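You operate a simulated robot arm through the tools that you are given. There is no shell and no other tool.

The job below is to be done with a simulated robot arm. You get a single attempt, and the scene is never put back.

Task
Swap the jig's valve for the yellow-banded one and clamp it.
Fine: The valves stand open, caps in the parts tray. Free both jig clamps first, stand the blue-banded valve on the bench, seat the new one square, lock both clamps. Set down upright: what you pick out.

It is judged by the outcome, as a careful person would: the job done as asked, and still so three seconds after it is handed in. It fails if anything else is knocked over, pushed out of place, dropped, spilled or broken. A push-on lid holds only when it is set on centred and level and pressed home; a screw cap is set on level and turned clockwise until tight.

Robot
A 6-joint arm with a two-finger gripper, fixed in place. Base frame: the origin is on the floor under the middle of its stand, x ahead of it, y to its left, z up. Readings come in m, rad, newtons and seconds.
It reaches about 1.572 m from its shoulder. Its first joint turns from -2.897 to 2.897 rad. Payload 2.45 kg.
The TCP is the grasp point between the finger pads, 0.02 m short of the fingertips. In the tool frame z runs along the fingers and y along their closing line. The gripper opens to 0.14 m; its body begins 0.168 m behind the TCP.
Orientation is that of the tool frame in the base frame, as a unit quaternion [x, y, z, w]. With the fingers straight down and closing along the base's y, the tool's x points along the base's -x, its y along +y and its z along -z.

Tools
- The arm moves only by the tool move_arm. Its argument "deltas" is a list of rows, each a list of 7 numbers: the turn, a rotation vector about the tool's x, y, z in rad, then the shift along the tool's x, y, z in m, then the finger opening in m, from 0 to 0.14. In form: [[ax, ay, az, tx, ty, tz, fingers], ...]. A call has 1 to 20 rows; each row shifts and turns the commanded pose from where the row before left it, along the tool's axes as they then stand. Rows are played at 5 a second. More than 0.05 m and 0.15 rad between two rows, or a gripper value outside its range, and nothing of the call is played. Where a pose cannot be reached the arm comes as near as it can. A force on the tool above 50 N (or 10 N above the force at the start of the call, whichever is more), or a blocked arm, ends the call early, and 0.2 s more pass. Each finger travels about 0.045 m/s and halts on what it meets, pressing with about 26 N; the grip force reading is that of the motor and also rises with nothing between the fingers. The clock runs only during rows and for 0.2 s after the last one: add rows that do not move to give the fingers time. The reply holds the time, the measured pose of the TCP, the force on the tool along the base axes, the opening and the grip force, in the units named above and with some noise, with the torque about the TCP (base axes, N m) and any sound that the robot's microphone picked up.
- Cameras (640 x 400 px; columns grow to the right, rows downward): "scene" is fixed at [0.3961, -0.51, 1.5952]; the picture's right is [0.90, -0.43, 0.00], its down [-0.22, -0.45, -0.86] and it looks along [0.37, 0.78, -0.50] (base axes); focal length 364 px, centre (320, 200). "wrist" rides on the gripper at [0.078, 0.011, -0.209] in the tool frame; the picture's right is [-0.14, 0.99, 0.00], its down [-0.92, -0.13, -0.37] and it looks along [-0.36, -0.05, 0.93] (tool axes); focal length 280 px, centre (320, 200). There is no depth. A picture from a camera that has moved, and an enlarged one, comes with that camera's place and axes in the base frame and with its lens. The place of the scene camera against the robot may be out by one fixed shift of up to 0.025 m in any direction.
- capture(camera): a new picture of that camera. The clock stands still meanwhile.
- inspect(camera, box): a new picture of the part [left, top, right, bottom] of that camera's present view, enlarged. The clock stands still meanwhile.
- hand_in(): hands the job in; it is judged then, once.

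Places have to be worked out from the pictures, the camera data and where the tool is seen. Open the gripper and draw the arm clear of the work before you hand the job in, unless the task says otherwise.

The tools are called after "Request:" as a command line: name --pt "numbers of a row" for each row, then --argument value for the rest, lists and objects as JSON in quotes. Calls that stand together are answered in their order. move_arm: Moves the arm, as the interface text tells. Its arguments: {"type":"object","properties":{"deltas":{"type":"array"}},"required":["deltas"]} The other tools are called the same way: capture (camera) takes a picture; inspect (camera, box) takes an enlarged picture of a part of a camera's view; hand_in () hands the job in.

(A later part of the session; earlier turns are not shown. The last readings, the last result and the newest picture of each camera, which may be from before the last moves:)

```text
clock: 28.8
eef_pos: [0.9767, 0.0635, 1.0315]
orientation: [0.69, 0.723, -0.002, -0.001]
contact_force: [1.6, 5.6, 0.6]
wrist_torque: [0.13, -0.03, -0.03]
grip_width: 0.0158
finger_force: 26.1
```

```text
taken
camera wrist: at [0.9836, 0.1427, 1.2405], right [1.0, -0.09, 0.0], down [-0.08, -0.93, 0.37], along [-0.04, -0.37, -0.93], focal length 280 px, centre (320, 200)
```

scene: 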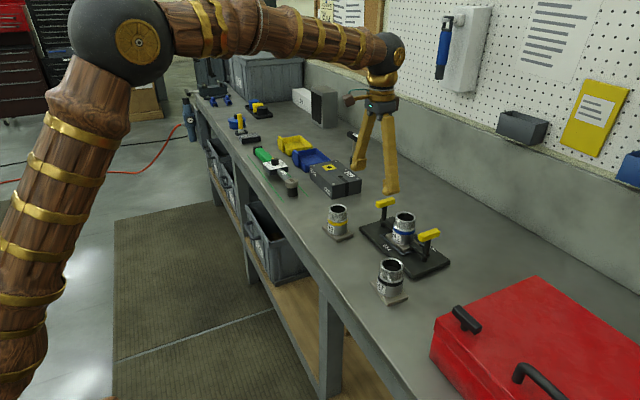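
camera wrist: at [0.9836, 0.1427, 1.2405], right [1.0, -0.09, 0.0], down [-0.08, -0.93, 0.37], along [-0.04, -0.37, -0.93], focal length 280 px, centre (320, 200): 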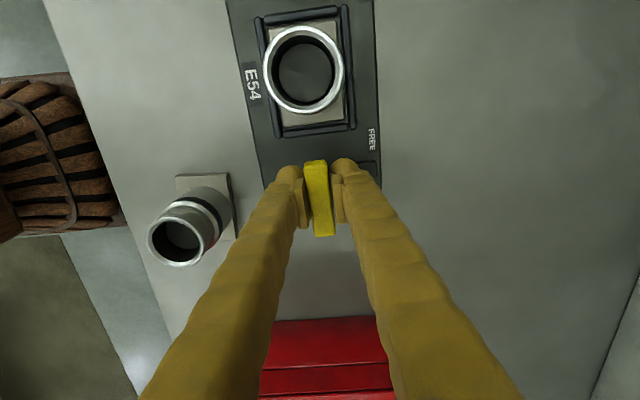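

Both clamp arms now point to their FREE marks. I release, rise straight up and check.

Request:
move_arm --pt "0 0 0 0 0 0 0.045" --pt "0 0 0 0 0 0 0.045" --pt "0 0 0 0 0 0 0.045" --pt "0 0 0 0 0 -0.02 0.045" --pt "0 0 0 0 0 -0.04 0.045" --pt "0 0 0 0 0 -0.04 0.045" --pt "0 0 0 0 0 0 0.045"

Request:
capture --camera "wrist"

Request:
inspect --camera "scene" --box '[340, 150, 460, 280]'

Request:
inspect --camera "wrist" --box '[240, 0, 400, 200]'

```text
clock: 30.4
eef_pos: [0.9764, 0.0632, 1.1309]
orientation: [0.69, 0.724, -0.001, -0.001]
contact_force: [0.6, 0.5, -0.5]
wrist_torque: [-0.02, -0.01, -0.03]
grip_width: 0.045
finger_force: 0.1
```

```text
taken
camera wrist: at [0.9834, 0.1432, 1.341], right [1.0, -0.09, 0.0], down [-0.08, -0.93, 0.37], along [-0.04, -0.37, -0.93], focal length 280 px, centre (320, 200)
```

wrist: 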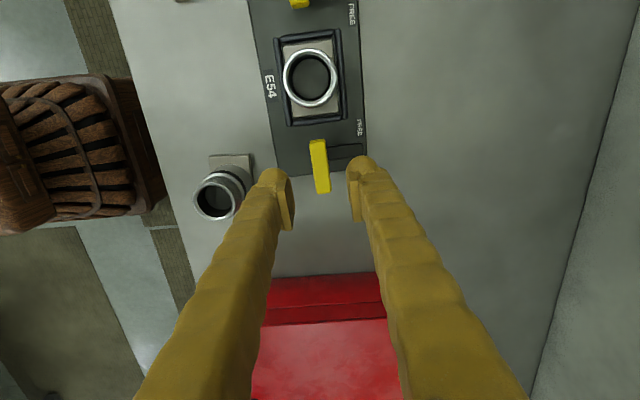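

```text
3.08 times, centred on (400, 215) of scene
camera zoom: at [0.3961, -0.51, 1.5952], right [0.9, -0.43, 0.0], down [-0.22, -0.45, -0.86], along [0.37, 0.78, -0.5], focal length 1120 px, centre (74, 154)
```

zoom: 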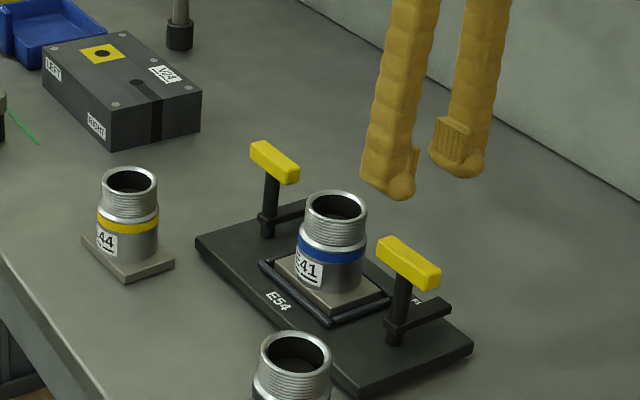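

```text
2.00 times, centred on (320, 100) of wrist
camera zoom: at [0.9834, 0.1432, 1.341], right [1.0, -0.09, 0.0], down [-0.08, -0.93, 0.37], along [-0.04, -0.37, -0.93], focal length 561 px, centre (320, 400)
```

zoom: 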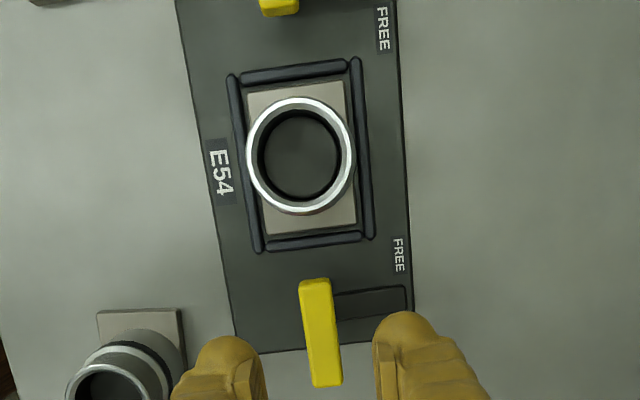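

Both clamps are confirmed free. The blue valve's axis works out at about (0.974, 0.154), midway between the posts. I move over it with the fingers set to close along x (away from the handles), opened wide, and measure again.

Request:
move_arm --pt "0 0 0 0.045 0.001 -0.01 0.09" --pt "0 0 0.01 0.0455 0.001 -0.01 0.12" --pt "0 0 0 0 0 0 0.14" --pt "0 0 0 0 0 0 0.14" --pt "0 0 0 0 0 0 0.14" --pt "0 0 0 0 0 0 0.14"

Request:
capture --camera "wrist"

Request:
inspect --camera "wrist" --box '[250, 80, 390, 240]'

```text
clock: 31.8
eef_pos: [0.9726, 0.1538, 1.1504]
orientation: [0.694, 0.72, -0.001, -0.001]
contact_force: [0.4, 0.3, 0.0]
wrist_torque: [0.02, 0.0, 0.02]
grip_width: 0.1399
finger_force: 0.0
```

```text
taken
camera wrist: at [0.9813, 0.233, 1.3599], right [1.0, -0.1, 0.0], down [-0.09, -0.93, 0.37], along [-0.04, -0.37, -0.93], focal length 280 px, centre (320, 200)
```

wrist: 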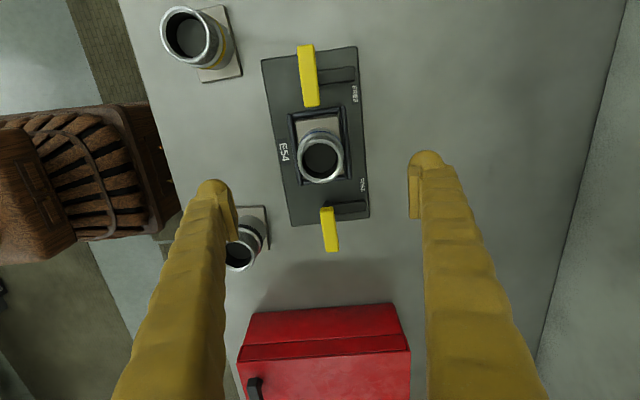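

```text
2.50 times, centred on (320, 160) of wrist
camera zoom: at [0.9813, 0.233, 1.3599], right [1.0, -0.1, 0.0], down [-0.09, -0.93, 0.37], along [-0.04, -0.37, -0.93], focal length 701 px, centre (320, 300)
```

zoom: 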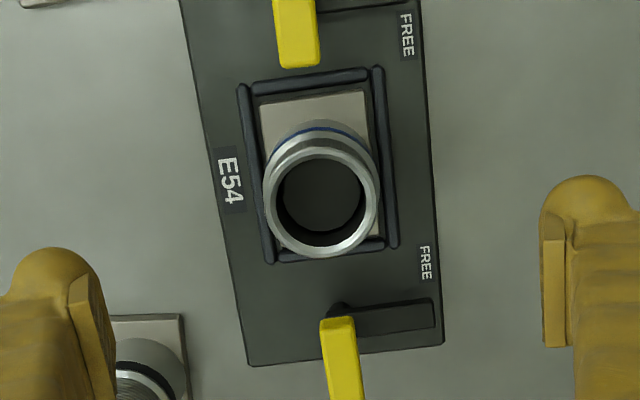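

I look at the valve's side profile to choose the gripping height.

Request:
inspect --camera "scene" --box '[380, 200, 430, 262]'

Request:
inspect --camera "scene" --box '[315, 195, 365, 247]'

```text
6.45 times, centred on (405, 231) of scene
camera zoom: at [0.3961, -0.51, 1.5952], right [0.9, -0.43, 0.0], down [-0.22, -0.45, -0.86], along [0.37, 0.78, -0.5], focal length 2349 px, centre (-228, 0)
```

zoom: 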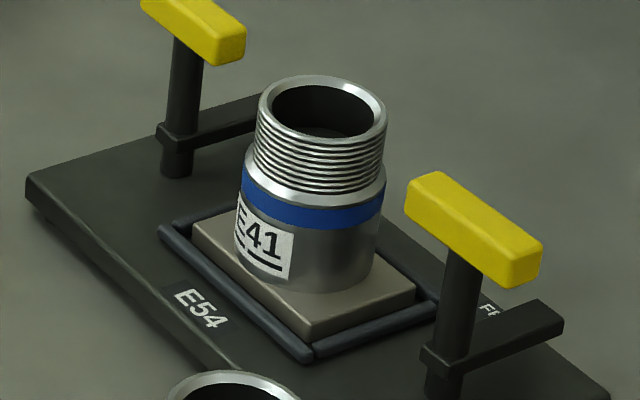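

```text
7.69 times, centred on (340, 221) of scene
camera zoom: at [0.3961, -0.51, 1.5952], right [0.9, -0.43, 0.0], down [-0.22, -0.45, -0.86], along [0.37, 0.78, -0.5], focal length 2801 px, centre (166, 38)
```

zoom: 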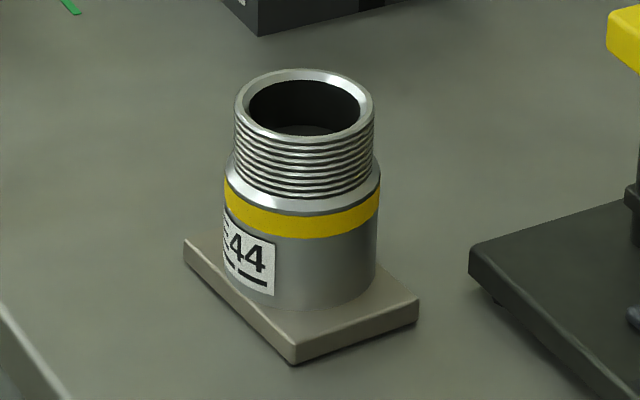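

The lower body (about 62 mm wide, from z ≈ 0.945 to 0.985 in the jig) is the firm place to hold, above the flange. I set the fingers to 0.085 m and lower in stages to TCP z ≈ 0.976.

Request:
move_arm --pt "0 0 0 0 0.0012 0 0.088" --pt "0 0 0 0 0 0 0.088" --pt "0 0 0 0 0 0 0.088" --pt "0 0 0 0 0 0.03 0.088" --pt "0 0 0 0 0 0.03 0.088" --pt "0 0 0 0 0 0.02 0.088" --pt "0 0 0 0 0 0 0.088" --pt "0 0 0 0 0 0 0.088"

Request:
capture --camera "wrist"

Request:
inspect --camera "scene" --box '[340, 130, 460, 280]'

```text
clock: 33.6
eef_pos: [0.9755, 0.1535, 1.071]
orientation: [0.694, 0.72, -0.001, -0.002]
contact_force: [-0.9, 0.2, 0.1]
wrist_torque: [-0.01, 0.01, 0.0]
grip_width: 0.0882
finger_force: 0.1
```

```text
taken
camera wrist: at [0.9829, 0.233, 1.2807], right [1.0, -0.1, 0.0], down [-0.09, -0.93, 0.37], along [-0.04, -0.37, -0.93], focal length 280 px, centre (320, 200)
```

wrist: 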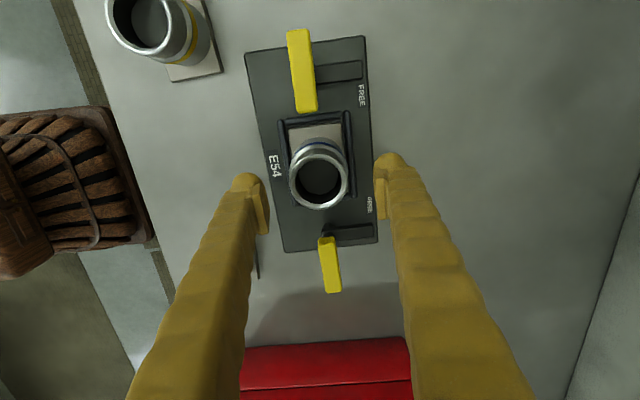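

```text
2.67 times, centred on (400, 205) of scene
camera zoom: at [0.3961, -0.51, 1.5952], right [0.9, -0.43, 0.0], down [-0.22, -0.45, -0.86], along [0.37, 0.78, -0.5], focal length 971 px, centre (107, 187)
```

zoom: 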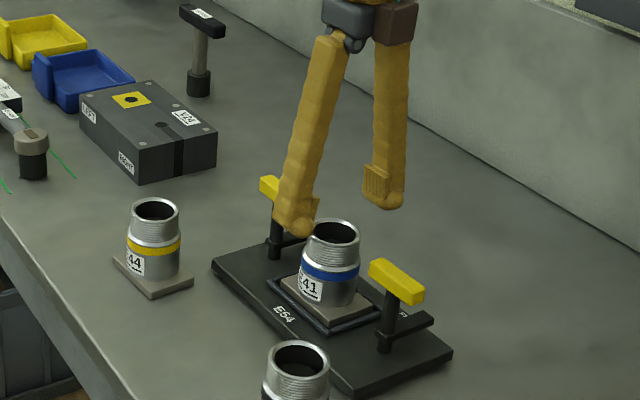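

The rim sits centred between the fingers (within about 1 mm). I lower the rest of the way to z ≈ 0.976.

Request:
move_arm --pt "0 0 0 0 0 0.025 0.088" --pt "0 0 0 0 0 0.025 0.088" --pt "0 0 0 0 0 0.02 0.088" --pt "0 0 0 0 0 0.015 0.088" --pt "0 0 0 0 0 0.01 0.088" --pt "0 0 0 0 0 0 0.088"

Request:
capture --camera "wrist"

Request:
inspect --camera "scene" --box '[360, 190, 450, 280]'

```text
clock: 35.0
eef_pos: [0.9737, 0.1533, 0.9756]
orientation: [0.694, 0.72, -0.002, -0.001]
contact_force: [-0.8, 0.4, 0.0]
wrist_torque: [0.0, 0.02, 0.0]
grip_width: 0.0882
finger_force: 0.1
```

```text
taken
camera wrist: at [0.9825, 0.2328, 1.1855], right [1.0, -0.1, 0.0], down [-0.09, -0.93, 0.37], along [-0.04, -0.37, -0.93], focal length 280 px, centre (320, 200)
```

wrist: 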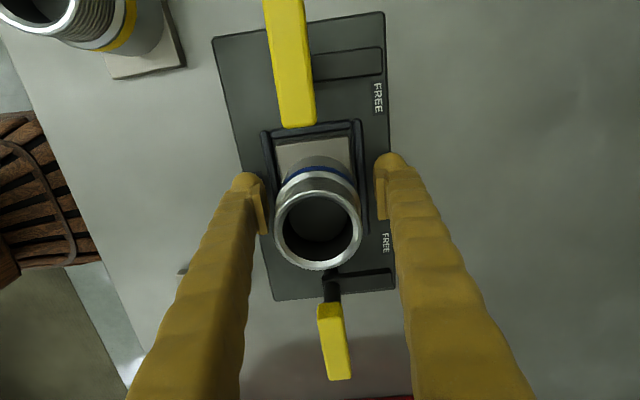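

```text
4.44 times, centred on (405, 235) of scene
camera zoom: at [0.3961, -0.51, 1.5952], right [0.9, -0.43, 0.0], down [-0.22, -0.45, -0.86], along [0.37, 0.78, -0.5], focal length 1618 px, centre (-58, 44)
```

zoom: 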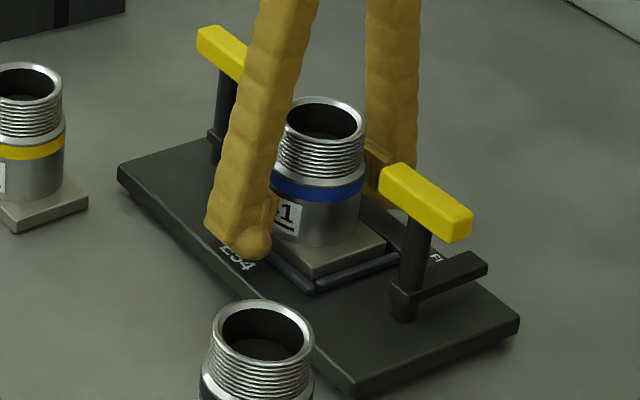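

The pads are beside the lower body with no contact force. I close on the valve.

Request:
move_arm --pt "0 0 0 0 0 0 0.05" --pt "0 0 0 0 0 0 0.05" --pt "0 0 0 0 0 0 0.05" --pt "0 0 0 0 0 0 0.05" --pt "0 0 0 0 0 0 0.05"

Request:
capture --camera "wrist"

```text
clock: 36.2
eef_pos: [0.9747, 0.1545, 0.9755]
orientation: [0.693, 0.721, -0.001, -0.002]
contact_force: [8.2, 0.0, 16.2]
wrist_torque: [0.09, -0.25, -0.01]
grip_width: 0.0613
finger_force: 26.1
```

```text
taken
camera wrist: at [0.9826, 0.2328, 1.1864], right [1.0, -0.1, 0.0], down [-0.09, -0.93, 0.37], along [-0.04, -0.37, -0.93], focal length 280 px, centre (320, 200)
```

wrist: 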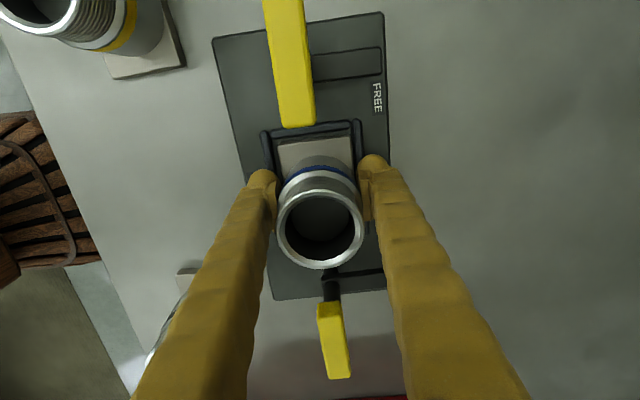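

Held at 61 mm. I lift slowly at first, checking that nothing binds.

Request:
move_arm --pt "0 0 0 0 0 -0.004 0.05" --pt "0 0 0 0 0 -0.006 0.05" --pt "0 0 0 0 0 -0.01 0.05" --pt "0 0 0 0 0 0 0.05"

Request:
inspect --camera "scene" --box '[360, 190, 450, 280]'

```text
clock: 37.2
eef_pos: [0.9751, 0.153, 0.9961]
orientation: [0.693, 0.721, -0.001, -0.002]
contact_force: [-0.2, -0.1, 0.9]
wrist_torque: [-0.05, -0.03, -0.02]
grip_width: 0.0592
finger_force: 13.4
```

```text
4.44 times, centred on (405, 235) of scene
camera zoom: at [0.3961, -0.51, 1.5952], right [0.9, -0.43, 0.0], down [-0.22, -0.45, -0.86], along [0.37, 0.78, -0.5], focal length 1618 px, centre (-58, 44)
```

zoom: 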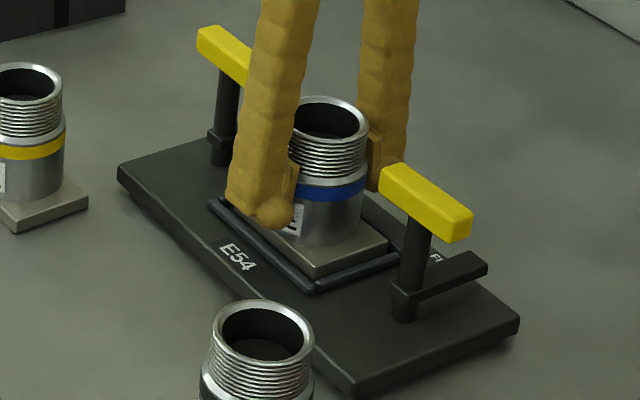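

The valve did not come up: the fingers slid up its body (grip force dropped to 13 N). I look closely before doing anything else.

Request:
inspect --camera "scene" --box '[380, 200, 430, 262]'

Request:
inspect --camera "wrist" --box '[230, 110, 410, 300]'

```text
6.45 times, centred on (405, 231) of scene
camera zoom: at [0.3961, -0.51, 1.5952], right [0.9, -0.43, 0.0], down [-0.22, -0.45, -0.86], along [0.37, 0.78, -0.5], focal length 2349 px, centre (-228, 0)
```

zoom: 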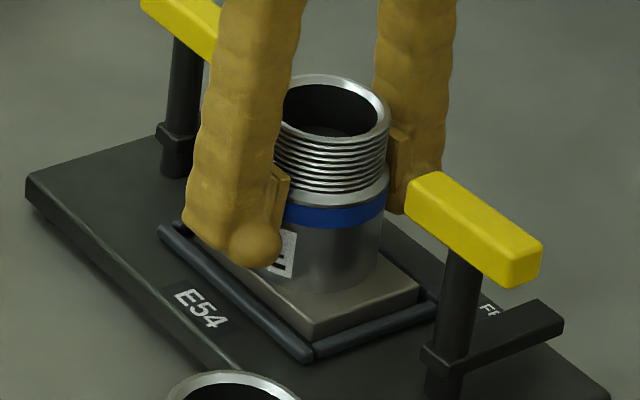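

```text
2.11 times, centred on (320, 205) of wrist
camera zoom: at [0.983, 0.2327, 1.2057], right [1.0, -0.1, 0.0], down [-0.09, -0.93, 0.37], along [-0.04, -0.37, -0.93], focal length 590 px, centre (320, 190)
```

zoom: 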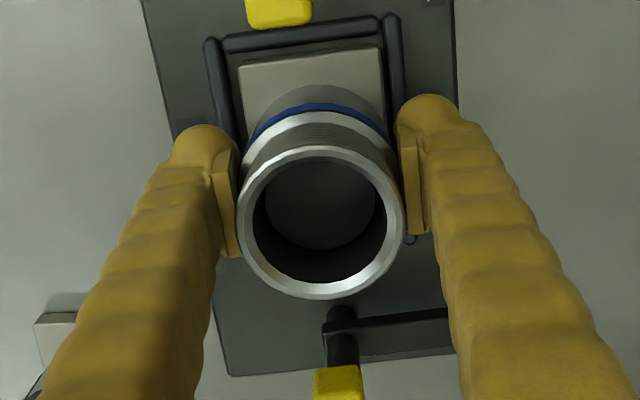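

The valve is still seated and square; the pads now sit at the shoulder. I open, go back down to the lower body and re-grip, this time with a longer squeeze and reading the force at each small step.

Request:
move_arm --pt "0 0 0 0 0 0 0.075" --pt "0 0 0 0 0 0 0.075" --pt "0 0 0 0 0 0 0.075" --pt "0 0 0 0 0 0.01 0.075" --pt "0 0 0 0 0 0.008 0.075" --pt "0 0 0 0 0 0 0.075"

Request:
inspect --camera "scene" --box '[380, 200, 430, 262]'

Request:
inspect --camera "wrist" --box '[230, 110, 410, 300]'

```text
clock: 38.6
eef_pos: [0.9747, 0.1527, 0.9781]
orientation: [0.694, 0.72, -0.001, -0.002]
contact_force: [-0.4, -0.3, -0.5]
wrist_torque: [0.03, -0.02, -0.01]
grip_width: 0.075
finger_force: 0.1
```

```text
6.45 times, centred on (405, 231) of scene
camera zoom: at [0.3961, -0.51, 1.5952], right [0.9, -0.43, 0.0], down [-0.22, -0.45, -0.86], along [0.37, 0.78, -0.5], focal length 2349 px, centre (-228, 0)
```

zoom: 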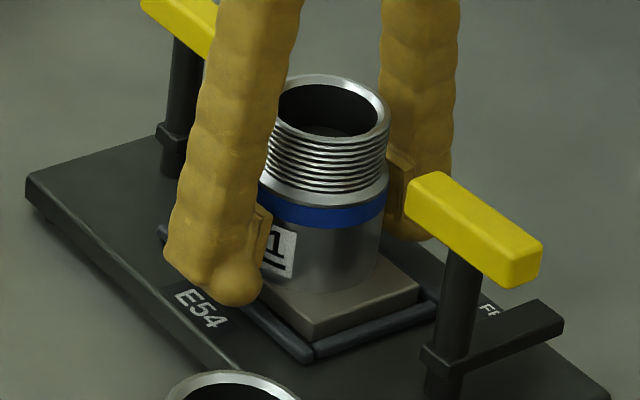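

```text
2.11 times, centred on (320, 205) of wrist
camera zoom: at [0.9827, 0.2329, 1.1878], right [1.0, -0.1, 0.0], down [-0.09, -0.93, 0.37], along [-0.04, -0.37, -0.93], focal length 590 px, centre (320, 190)
```

zoom: 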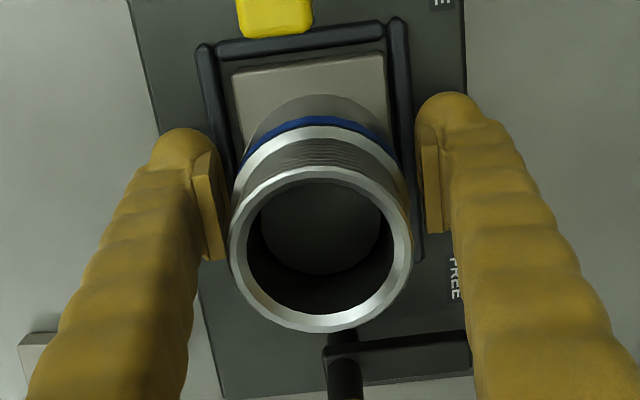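

Nothing has moved out of place. I close again here and read the forces after a longer squeeze.

Request:
move_arm --pt "0 0 0 0 0 0 0.04" --pt "0 0 0 0 0 0 0.04" --pt "0 0 0 0 0 0 0.04" --pt "0 0 0 0 0 0 0.04" --pt "0 0 0 0 0 0 0.04" --pt "0 0 0 0 0 0 0.04"

```text
clock: 40.0
eef_pos: [0.974, 0.1546, 0.9786]
orientation: [0.694, 0.72, -0.002, -0.001]
contact_force: [3.2, 0.3, 1.9]
wrist_torque: [0.01, 0.05, 0.04]
grip_width: 0.0613
finger_force: 26.3
```

Now the vertical force is only 2 N. I lift 3 mm and read.

Request:
move_arm --pt "0 0 0 0 0 -0.0015 0.04" --pt "0 0 0 0 0 -0.0015 0.04" --pt "0 0 0 0 0 0 0.04"

```text
clock: 40.8
eef_pos: [0.9743, 0.1536, 0.9825]
orientation: [0.694, 0.72, -0.001, -0.002]
contact_force: [-0.2, 0.3, -5.8]
wrist_torque: [-0.03, 0.0, -0.01]
grip_width: 0.0613
finger_force: 25.6
```

About −6 N on the tool, perhaps the valve's weight. I lift a few millimetres more and look.

Request:
move_arm --pt "0 0 0 0 0 -0.003 0.04" --pt "0 0 0 0 0 -0.004 0.04" --pt "0 0 0 0 0 0 0.04"

Request:
inspect --camera "scene" --box '[380, 200, 430, 262]'

```text
clock: 41.6
eef_pos: [0.9749, 0.1543, 0.9884]
orientation: [0.694, 0.72, -0.001, -0.001]
contact_force: [0.2, -0.2, -6.3]
wrist_torque: [-0.03, 0.03, 0.0]
grip_width: 0.0613
finger_force: 26.1
```

```text
6.45 times, centred on (405, 231) of scene
camera zoom: at [0.3961, -0.51, 1.5952], right [0.9, -0.43, 0.0], down [-0.22, -0.45, -0.86], along [0.37, 0.78, -0.5], focal length 2349 px, centre (-228, 0)
```

zoom: 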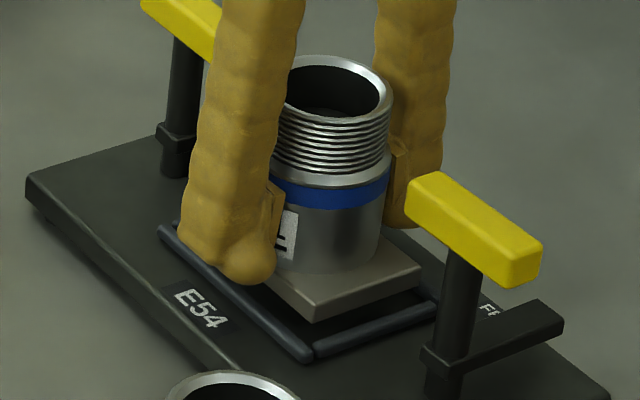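

The blue valve is up, steady in the grip (about 0.63 kg). I raise it above the handles and carry it to the empty bench behind the jig, around (1.15, 0.155).

Request:
move_arm --pt "0 0 0 0 0 -0.01 0.04" --pt "0 0 0 0 0 -0.02 0.04" --pt "0 0 0 0 0 -0.02 0.04" --pt "0 0 0 0 0 -0.02 0.04" --pt "0 0 0 0 0 -0.02 0.04" --pt "0 0 0 0 0 -0.02 0.04" --pt "0 0 0 0 0 -0.01 0.04" --pt "0 0 0 0 0 0 0.04"

Request:
capture --camera "wrist"

Request:
capture --camera "scene"

```text
clock: 43.4
eef_pos: [0.9752, 0.1526, 1.108]
orientation: [0.693, 0.721, 0.0, -0.001]
contact_force: [-0.5, 0.3, -5.6]
wrist_torque: [0.02, -0.03, 0.01]
grip_width: 0.061
finger_force: 26.5
```

```text
taken
camera wrist: at [0.9832, 0.2328, 1.3181], right [1.0, -0.1, 0.0], down [-0.09, -0.93, 0.37], along [-0.04, -0.37, -0.93], focal length 280 px, centre (320, 200)
```

wrist: 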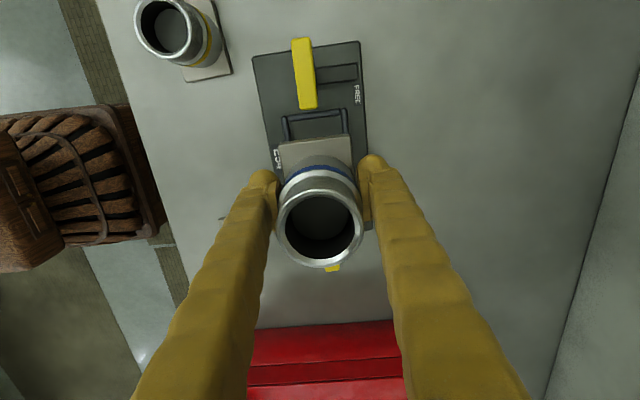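

```text
taken
```

scene: 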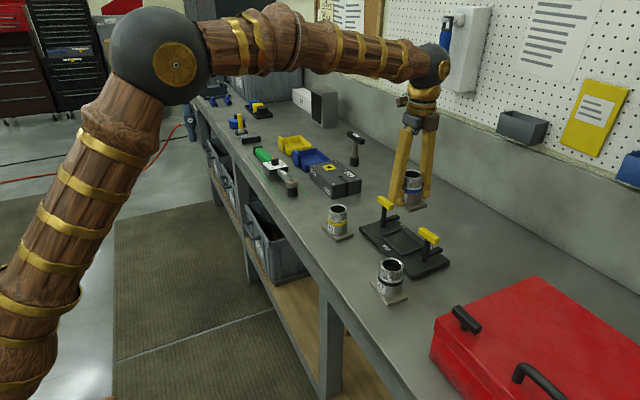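

Pocket is empty and everything else is undisturbed. I carry the valve across to x ≈ 1.14.

Request:
move_arm --pt "0 0 0 -0.001 0.02 0 0.04" --pt "0 0 0 -0.001 0.03 0 0.04" --pt "0 0 0 -0.001 0.035 0 0.04" --pt "0 0 0 -0.001 0.035 0 0.04" --pt "0 0 0 -0.001 0.03 0 0.04" --pt "0 0 0 -0.001 0.015 0 0.04" --pt "0 0 0 0 0 0 0.04" --pt "0 0 0 0 0 0 0.04"

Request:
capture --camera "wrist"

Request:
capture --camera "scene"

```text
clock: 45.2
eef_pos: [1.1389, 0.1547, 1.1069]
orientation: [0.693, 0.721, -0.001, -0.001]
contact_force: [0.2, 1.3, -5.5]
wrist_torque: [0.0, 0.04, 0.0]
grip_width: 0.0612
finger_force: 25.7
```

```text
taken
camera wrist: at [1.1476, 0.2333, 1.3163], right [1.0, -0.1, 0.0], down [-0.09, -0.93, 0.37], along [-0.04, -0.37, -0.93], focal length 280 px, centre (320, 200)
```

wrist: 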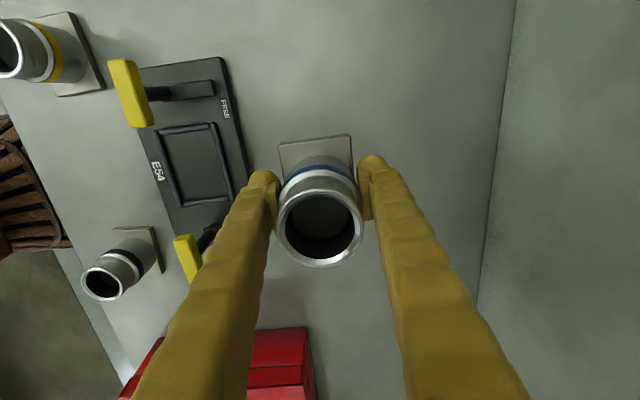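

```text
taken
```

scene: 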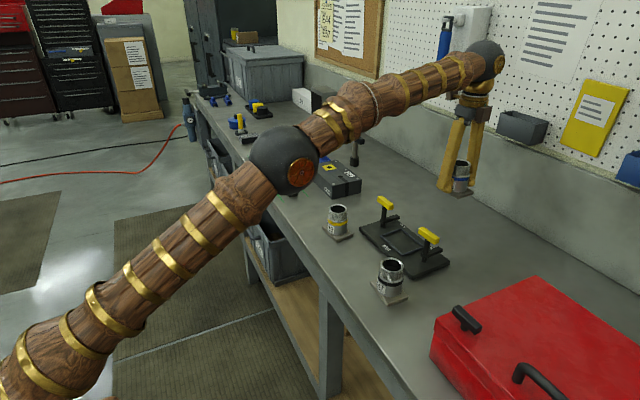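

The bench below is clear. I lower to just above where I expect bench contact, then go down in small steps.

Request:
move_arm --pt "0 0 0 0 0 0.02 0.04" --pt "0 0 0 0 0 0.025 0.04" --pt "0 0 0 0 0 0.025 0.04" --pt "0 0 0 0 0 0.025 0.04" --pt "0 0 0 0 0 0.015 0.04" --pt "0 0 0 0 0 0.01 0.04" --pt "0 0 0 0 0 0 0.04"

Request:
inspect --camera "scene" --box '[420, 140, 500, 220]'

```text
clock: 46.8
eef_pos: [1.1378, 0.1534, 0.988]
orientation: [0.694, 0.72, -0.002, -0.001]
contact_force: [0.3, 0.0, -6.1]
wrist_torque: [0.0, -0.02, 0.02]
grip_width: 0.0611
finger_force: 26.0
```

```text
5.00 times, centred on (460, 180) of scene
camera zoom: at [0.3961, -0.51, 1.5952], right [0.9, -0.43, 0.0], down [-0.22, -0.45, -0.86], along [0.37, 0.78, -0.5], focal length 1820 px, centre (-380, 300)
```

zoom: 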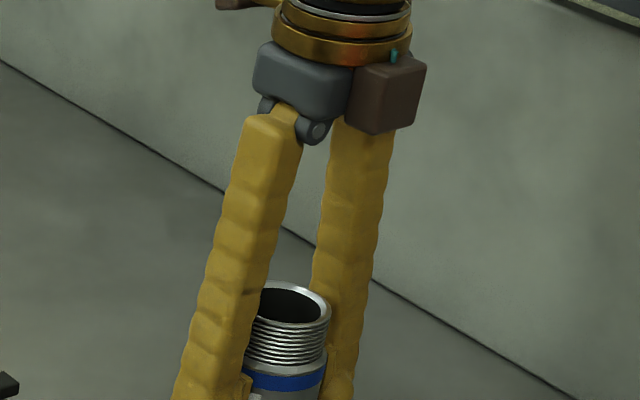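

Still hanging free (−6 N). I go down in 3 mm rows, expecting contact around z ≈ 0.96–0.97.

Request:
move_arm --pt "0 0 0 0 0 0.003 0.04" --pt "0 0 0 0 0 0.003 0.04" --pt "0 0 0 0 0 0.003 0.04" --pt "0 0 0 0 0 0.003 0.04" --pt "0 0 0 0 0 0.002 0.04"

Request:
inspect --camera "scene" --box '[420, 180, 500, 230]'

```text
clock: 48.0
eef_pos: [1.1396, 0.1543, 0.9741]
orientation: [0.693, 0.721, -0.001, -0.001]
contact_force: [0.2, 0.2, -6.0]
wrist_torque: [0.01, 0.02, -0.01]
grip_width: 0.061
finger_force: 26.1
```

```text
8.00 times, centred on (460, 205) of scene
camera zoom: at [0.3961, -0.51, 1.5952], right [0.9, -0.43, 0.0], down [-0.22, -0.45, -0.86], along [0.37, 0.78, -0.5], focal length 2913 px, centre (-800, 160)
```

zoom: 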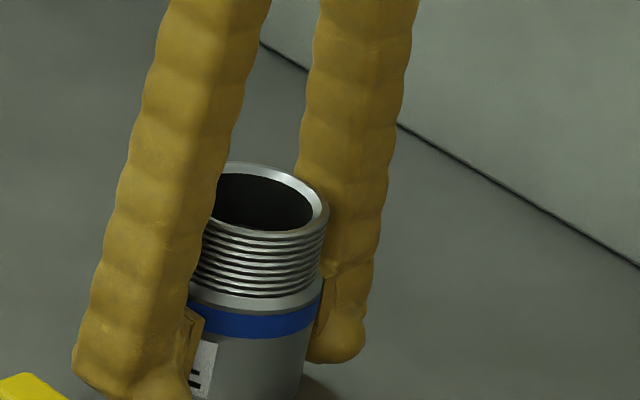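

Still free at z = 0.974. I keep stepping down by 2 mm.

Request:
move_arm --pt "0 0 0 0 0 0.002 0.04" --pt "0 0 0 0 0 0.002 0.04" --pt "0 0 0 0 0 0.002 0.04" --pt "0 0 0 0 0 0 0.04"

Request:
inspect --camera "scene" --box '[420, 180, 500, 240]'

```text
clock: 49.0
eef_pos: [1.1392, 0.1546, 0.968]
orientation: [0.693, 0.72, -0.002, -0.001]
contact_force: [0.0, -0.3, -6.2]
wrist_torque: [0.02, 0.01, 0.0]
grip_width: 0.0611
finger_force: 25.6
```

```text
6.67 times, centred on (460, 210) of scene
camera zoom: at [0.3961, -0.51, 1.5952], right [0.9, -0.43, 0.0], down [-0.22, -0.45, -0.86], along [0.37, 0.78, -0.5], focal length 2427 px, centre (-613, 133)
```

zoom: 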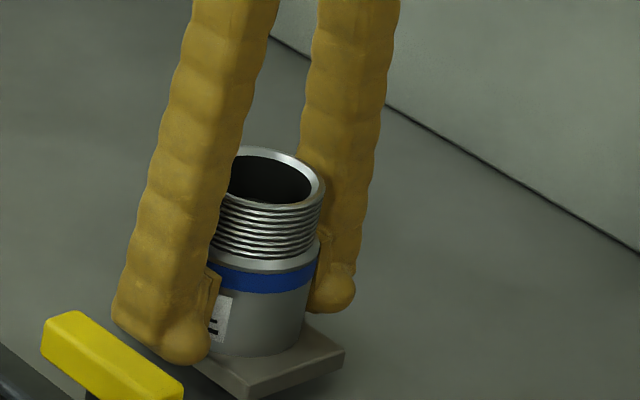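

No contact yet at 0.968; a slim shadow gap remains. I continue in 1.5–2 mm steps.

Request:
move_arm --pt "0 0 0 0 0 0.002 0.04" --pt "0 0 0 0 0 0.002 0.04" --pt "0 0 0 0 0 0 0.04"

```text
clock: 49.8
eef_pos: [1.1389, 0.1537, 0.963]
orientation: [0.693, 0.721, -0.001, -0.001]
contact_force: [0.4, 0.1, -5.4]
wrist_torque: [0.0, 0.0, 0.03]
grip_width: 0.0613
finger_force: 26.0
```

Request:
move_arm --pt "0 0 0 0 0 0.0015 0.04" --pt "0 0 0 0 0 0.0015 0.04" --pt "0 0 0 0 0 0 0.04"

```text
clock: 50.6
eef_pos: [1.1397, 0.1541, 0.9611]
orientation: [0.694, 0.72, -0.001, -0.001]
contact_force: [-0.1, -0.1, -5.3]
wrist_torque: [0.0, 0.0, 0.0]
grip_width: 0.0611
finger_force: 25.5
```

Still −5 N at z = 0.961, so no contact yet. I keep lowering in 1.5 mm steps.

Request:
move_arm --pt "0 0 0 0 0 0.0015 0.04" --pt "0 0 0 0 0 0.0015 0.04" --pt "0 0 0 0 0 0 0.04"

Request:
inspect --camera "scene" --box '[430, 195, 490, 240]'

```text
clock: 51.4
eef_pos: [1.1395, 0.1532, 0.9592]
orientation: [0.693, 0.721, -0.001, -0.001]
contact_force: [1.1, -0.1, 13.5]
wrist_torque: [-0.1, 0.24, -0.01]
grip_width: 0.0609
finger_force: 26.1
```

```text
8.89 times, centred on (460, 218) of scene
camera zoom: at [0.3961, -0.51, 1.5952], right [0.9, -0.43, 0.0], down [-0.22, -0.45, -0.86], along [0.37, 0.78, -0.5], focal length 3236 px, centre (-924, 44)
```

zoom: 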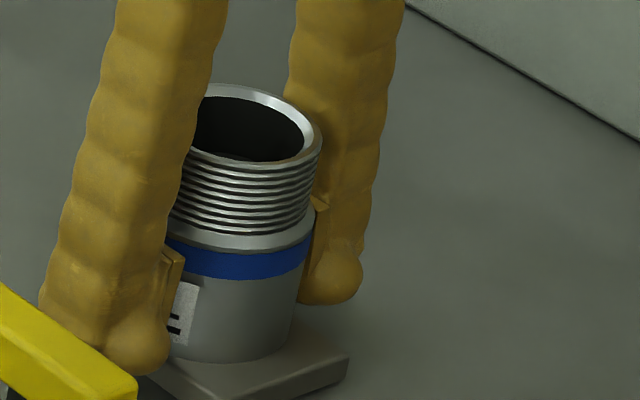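

Contact at TCP z ≈ 0.9595 (+13 N), so the valve stands on the bench; the jig's seat is thus about 19 mm above the bench. I open the fingers gently.

Request:
move_arm --pt "0 0 0 0 0 -0.0008 0.04" --pt "0 0 0 0 0 0 0.066" --pt "0 0 0 0 0 0 0.08" --pt "0 0 0 0 0 0 0.09" --pt "0 0 0 0 0 0 0.09" --pt "0 0 0 0 0 0 0.09"

Request:
capture --camera "wrist"

```text
clock: 52.8
eef_pos: [1.1394, 0.1532, 0.9585]
orientation: [0.694, 0.72, -0.001, -0.001]
contact_force: [0.3, -0.2, 1.0]
wrist_torque: [-0.01, 0.01, 0.03]
grip_width: 0.09
finger_force: 0.0
```

```text
taken
camera wrist: at [1.1473, 0.2333, 1.1678], right [1.0, -0.1, 0.0], down [-0.09, -0.93, 0.37], along [-0.04, -0.37, -0.93], focal length 280 px, centre (320, 200)
```

wrist: 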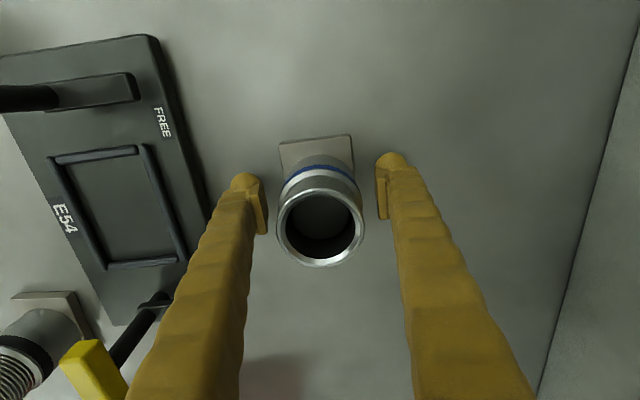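

The blue valve stands upright on its own. I rise straight up clear of it.

Request:
move_arm --pt "0 0 0 0 0 -0.015 0.09" --pt "0 0 0 0 0 -0.03 0.09" --pt "0 0 0 0 0 -0.04 0.09" --pt "0 0 0 0 0 -0.045 0.09" --pt "0 0 0 0 0 -0.045 0.09" --pt "0 0 0 0 0 -0.02 0.09" --pt "0 0 0 0 0 0 0.09"

Request:
capture --camera "wrist"

Request:
capture --camera "scene"

```text
clock: 54.4
eef_pos: [1.1373, 0.1542, 1.1514]
orientation: [0.694, 0.72, -0.001, -0.001]
contact_force: [-0.5, -0.7, -0.7]
wrist_torque: [0.0, 0.02, 0.0]
grip_width: 0.0903
finger_force: 0.0
```

```text
taken
camera wrist: at [1.145, 0.233, 1.3617], right [1.0, -0.1, 0.0], down [-0.09, -0.93, 0.37], along [-0.04, -0.37, -0.93], focal length 280 px, centre (320, 200)
```

wrist: 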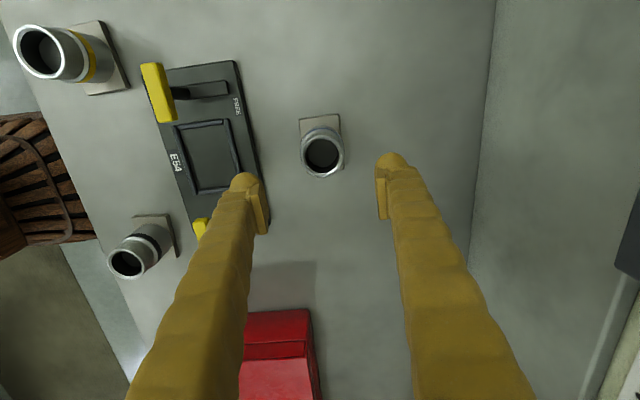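

```text
taken
```

scene: 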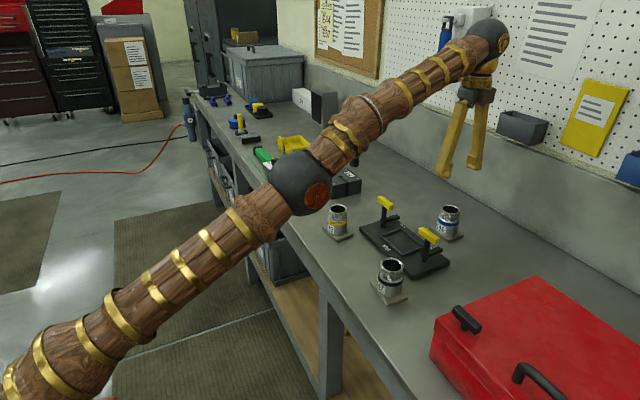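

The blue valve stands upright at (1.138, 0.154). Next I go above the empty pocket to measure its centre and yaw exactly.

Request:
move_arm --pt "0 0 0 -0.0158 -0.0411 0 0.11" --pt "0 0 0 -0.0158 -0.0411 0 0.14" --pt "0 0 0 -0.0158 -0.0411 0 0.14" --pt "0 0 0 -0.0158 -0.0411 0 0.14" --pt "0 0 0 0 0 0 0.14" --pt "0 0 0 0 0 0 0.14"

Request:
capture --camera "wrist"

Request:
inspect --camera "wrist" --box '[256, 10, 384, 150]'

```text
clock: 55.8
eef_pos: [0.9784, 0.0829, 1.1531]
orientation: [0.694, 0.72, -0.001, -0.002]
contact_force: [0.3, -0.1, 0.0]
wrist_torque: [0.01, 0.0, -0.02]
grip_width: 0.14
finger_force: 0.0
```

```text
taken
camera wrist: at [0.9862, 0.1628, 1.3634], right [1.0, -0.1, 0.0], down [-0.09, -0.93, 0.37], along [-0.04, -0.37, -0.93], focal length 280 px, centre (320, 200)
```

wrist: 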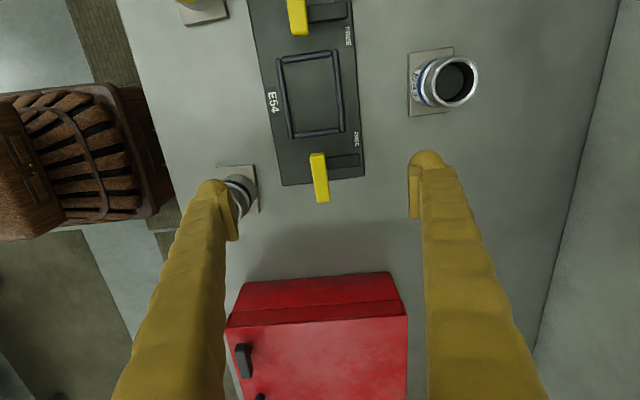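

```text
2.86 times, centred on (320, 80) of wrist
camera zoom: at [0.9862, 0.1628, 1.3634], right [1.0, -0.1, 0.0], down [-0.09, -0.93, 0.37], along [-0.04, -0.37, -0.93], focal length 801 px, centre (320, 543)
```

zoom: 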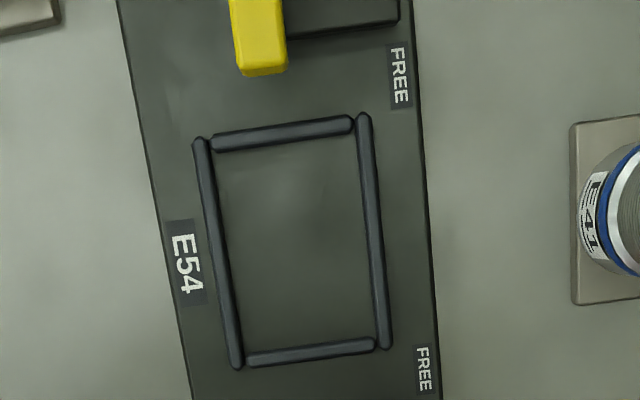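

Pocket centre measures (0.974, 0.154). For consistent yaw comparison I now view the yellow-banded valve from the same relative camera place and with the same tool yaw.

Request:
move_arm --pt "0 0 0 0.0303 -0.0251 0 0.14" --pt "0 0 0 0.0303 -0.0251 0 0.14" --pt "0 0 0 0.0303 -0.0251 0 0.14" --pt "0 0 0 0.0303 -0.0251 0 0.14" --pt "0 0 0 0.0303 -0.0251 0 0.14" --pt "0 0 0 0 0 0 0.14" --pt "0 0 0 0 0 0 0.14"

Request:
capture --camera "wrist"

Request:
inspect --camera "wrist" --box '[256, 10, 384, 150]'

```text
clock: 57.4
eef_pos: [0.8469, 0.232, 1.1549]
orientation: [0.693, 0.721, -0.002, -0.001]
contact_force: [1.2, 0.1, -0.3]
wrist_torque: [0.0, 0.02, 0.01]
grip_width: 0.1403
finger_force: 0.1
```

```text
taken
camera wrist: at [0.8551, 0.3112, 1.3642], right [1.0, -0.1, 0.0], down [-0.09, -0.93, 0.37], along [-0.04, -0.37, -0.93], focal length 280 px, centre (320, 200)
```

wrist: 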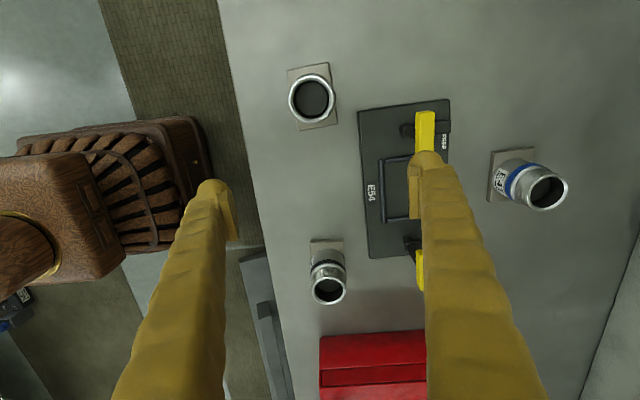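

```text
2.86 times, centred on (320, 80) of wrist
camera zoom: at [0.8551, 0.3112, 1.3642], right [1.0, -0.1, 0.0], down [-0.09, -0.93, 0.37], along [-0.04, -0.37, -0.93], focal length 801 px, centre (320, 543)
```

zoom: 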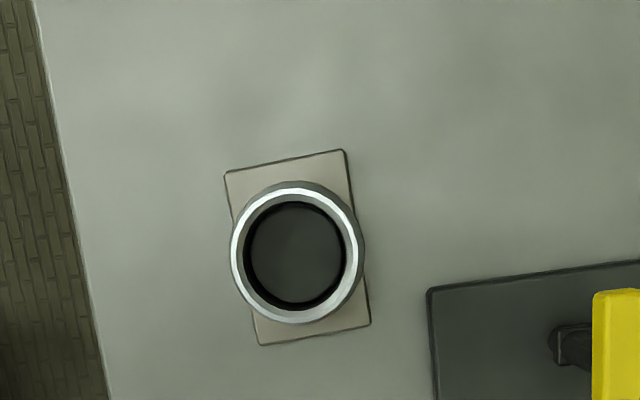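

The yellow valve's flange is centred near (0.844, 0.301) with yaw ≈ +0.075 rad. I move over it, match its yaw and set the fingers to 0.09 m.

Request:
move_arm --pt "0 0 0 0.0345 -0.0003 0 0.12" --pt "0 0 0 0.0346 -0.0003 0 0.09" --pt "0 0 -0.037 0 0 0 0.09" --pt "0 0 0 0 0 0.03 0.09" --pt "0 0 0 0 0 0.03 0.09" --pt "0 0 0 0 0 0.025 0.09" --pt "0 0 0 0 0 0 0.09" --pt "0 0 0 0 0 0 0.09"

Request:
capture --camera "wrist"

Request:
inspect --camera "wrist" --box '[260, 120, 380, 240]'

Request:
inspect --camera "scene" --box '[300, 140, 420, 270]'

```text
clock: 59.2
eef_pos: [0.8433, 0.2992, 1.0703]
orientation: [0.68, 0.733, -0.002, -0.002]
contact_force: [0.2, 0.1, 0.4]
wrist_torque: [-0.01, 0.02, 0.01]
grip_width: 0.0899
finger_force: 0.0
```

```text
taken
camera wrist: at [0.8484, 0.38, 1.2796], right [1.0, -0.06, 0.0], down [-0.06, -0.93, 0.37], along [-0.03, -0.37, -0.93], focal length 280 px, centre (320, 200)
```

wrist: 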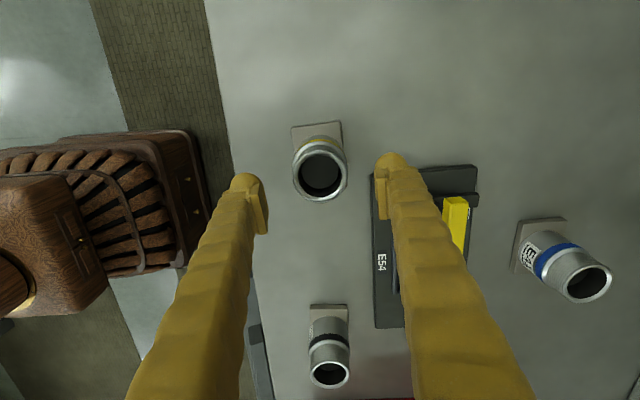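

```text
3.33 times, centred on (320, 180) of wrist
camera zoom: at [0.8484, 0.38, 1.2796], right [1.0, -0.06, 0.0], down [-0.06, -0.93, 0.37], along [-0.03, -0.37, -0.93], focal length 935 px, centre (320, 267)
```

zoom: 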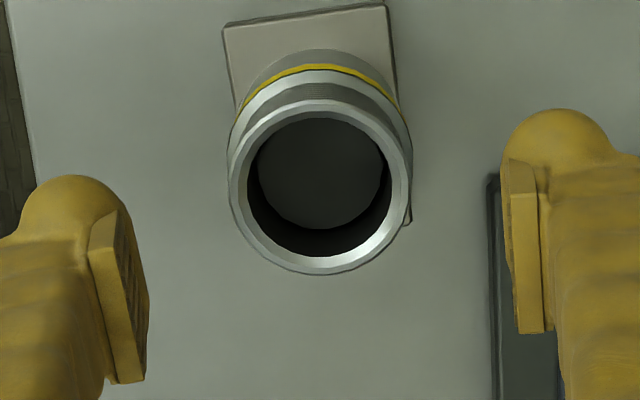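

```text
3.08 times, centred on (360, 205) of scene
camera zoom: at [0.3961, -0.51, 1.5952], right [0.9, -0.43, 0.0], down [-0.22, -0.45, -0.86], along [0.37, 0.78, -0.5], focal length 1120 px, centre (197, 185)
```

zoom: 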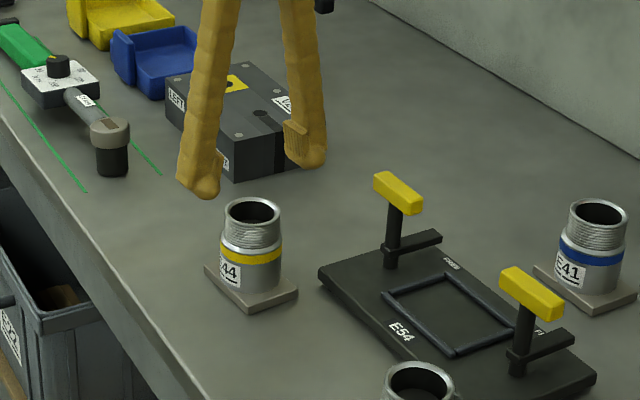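

Centred within about a millimetre. I lower onto the yellow valve's lower body (TCP z ≈ 0.961); the right finger stays outside and above the jig plate.

Request:
move_arm --pt "0 0 0 0 0 0.025 0.08" --pt "0 0 0 0 0 0.025 0.08" --pt "0 0 0 0 0 0.025 0.08" --pt "0 0 0 0 0 0.02 0.08" --pt "0 0 0 0 0 0.01 0.08" --pt "0 0 0 0 0 0.004 0.08" --pt "0 0 0 0 0 0 0.08"

Request:
capture --camera "wrist"

Request:
inspect --camera "scene" --box '[310, 185, 390, 255]'

```text
clock: 60.8
eef_pos: [0.8439, 0.3003, 0.9615]
orientation: [0.68, 0.733, -0.001, -0.001]
contact_force: [0.4, 0.9, 1.2]
wrist_torque: [0.04, 0.01, 0.0]
grip_width: 0.0797
finger_force: 0.2
```

```text
taken
camera wrist: at [0.8485, 0.3801, 1.1705], right [1.0, -0.06, 0.0], down [-0.06, -0.93, 0.37], along [-0.03, -0.37, -0.93], focal length 280 px, centre (320, 200)
```

wrist: 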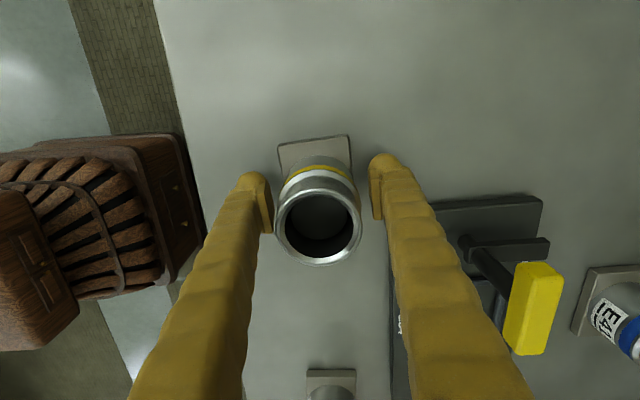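

```text
5.71 times, centred on (350, 220) of scene
camera zoom: at [0.3961, -0.51, 1.5952], right [0.9, -0.43, 0.0], down [-0.22, -0.45, -0.86], along [0.37, 0.78, -0.5], focal length 2080 px, centre (149, 86)
```

zoom: 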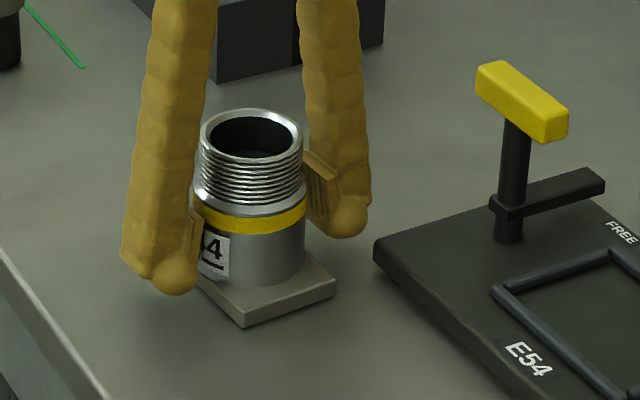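

The fingers straddle the lower body without touching anything. I close firmly and wait.

Request:
move_arm --pt "0 0 0 0 0 0 0.04" --pt "0 0 0 0 0 0 0.04" --pt "0 0 0 0 0 0 0.04" --pt "0 0 0 0 0 0 0.04" --pt "0 0 0 0 0 0 0.04" --pt "0 0 0 0 0 0 0.04"

Request:
inspect --camera "wrist" --box '[260, 120, 380, 280]'

```text
clock: 62.2
eef_pos: [0.8442, 0.2999, 0.9618]
orientation: [0.68, 0.733, -0.002, -0.001]
contact_force: [-3.5, 0.2, 1.3]
wrist_torque: [0.0, -0.05, 0.02]
grip_width: 0.0603
finger_force: 25.7
```

```text
2.50 times, centred on (320, 200) of wrist
camera zoom: at [0.8485, 0.3801, 1.1706], right [1.0, -0.06, 0.0], down [-0.06, -0.93, 0.37], along [-0.03, -0.37, -0.93], focal length 701 px, centre (320, 200)
```

zoom: 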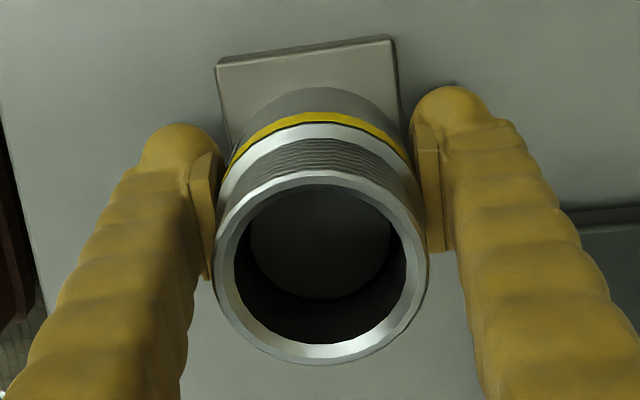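

Held at 60 mm. I lift a few millimetres and verify the load.

Request:
move_arm --pt "0 0 0 0 0 -0.0015 0.04" --pt "0 0 0 0 0 -0.002 0.04" --pt "0 0 0 0 0 -0.003 0.04" --pt "0 0 0 0 0 -0.004 0.04" --pt "0 0 0 0 0 0 0.04"

Request:
inspect --camera "scene" --box '[310, 185, 390, 255]'

```text
clock: 63.4
eef_pos: [0.845, 0.3003, 0.9711]
orientation: [0.68, 0.733, -0.001, -0.001]
contact_force: [-0.8, 0.3, -5.7]
wrist_torque: [0.01, -0.03, 0.01]
grip_width: 0.0609
finger_force: 25.6
```

```text
5.71 times, centred on (350, 220) of scene
camera zoom: at [0.3961, -0.51, 1.5952], right [0.9, -0.43, 0.0], down [-0.22, -0.45, -0.86], along [0.37, 0.78, -0.5], focal length 2080 px, centre (149, 86)
```

zoom: 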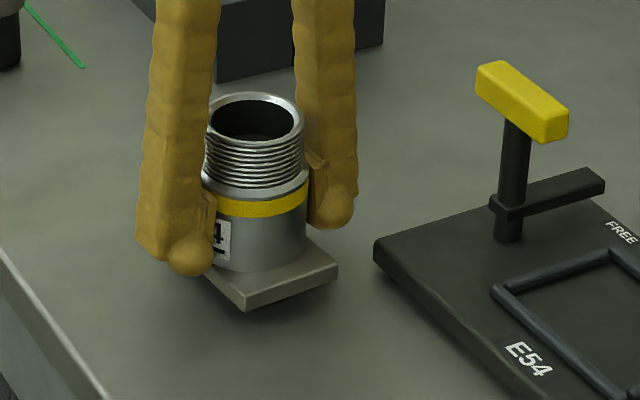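

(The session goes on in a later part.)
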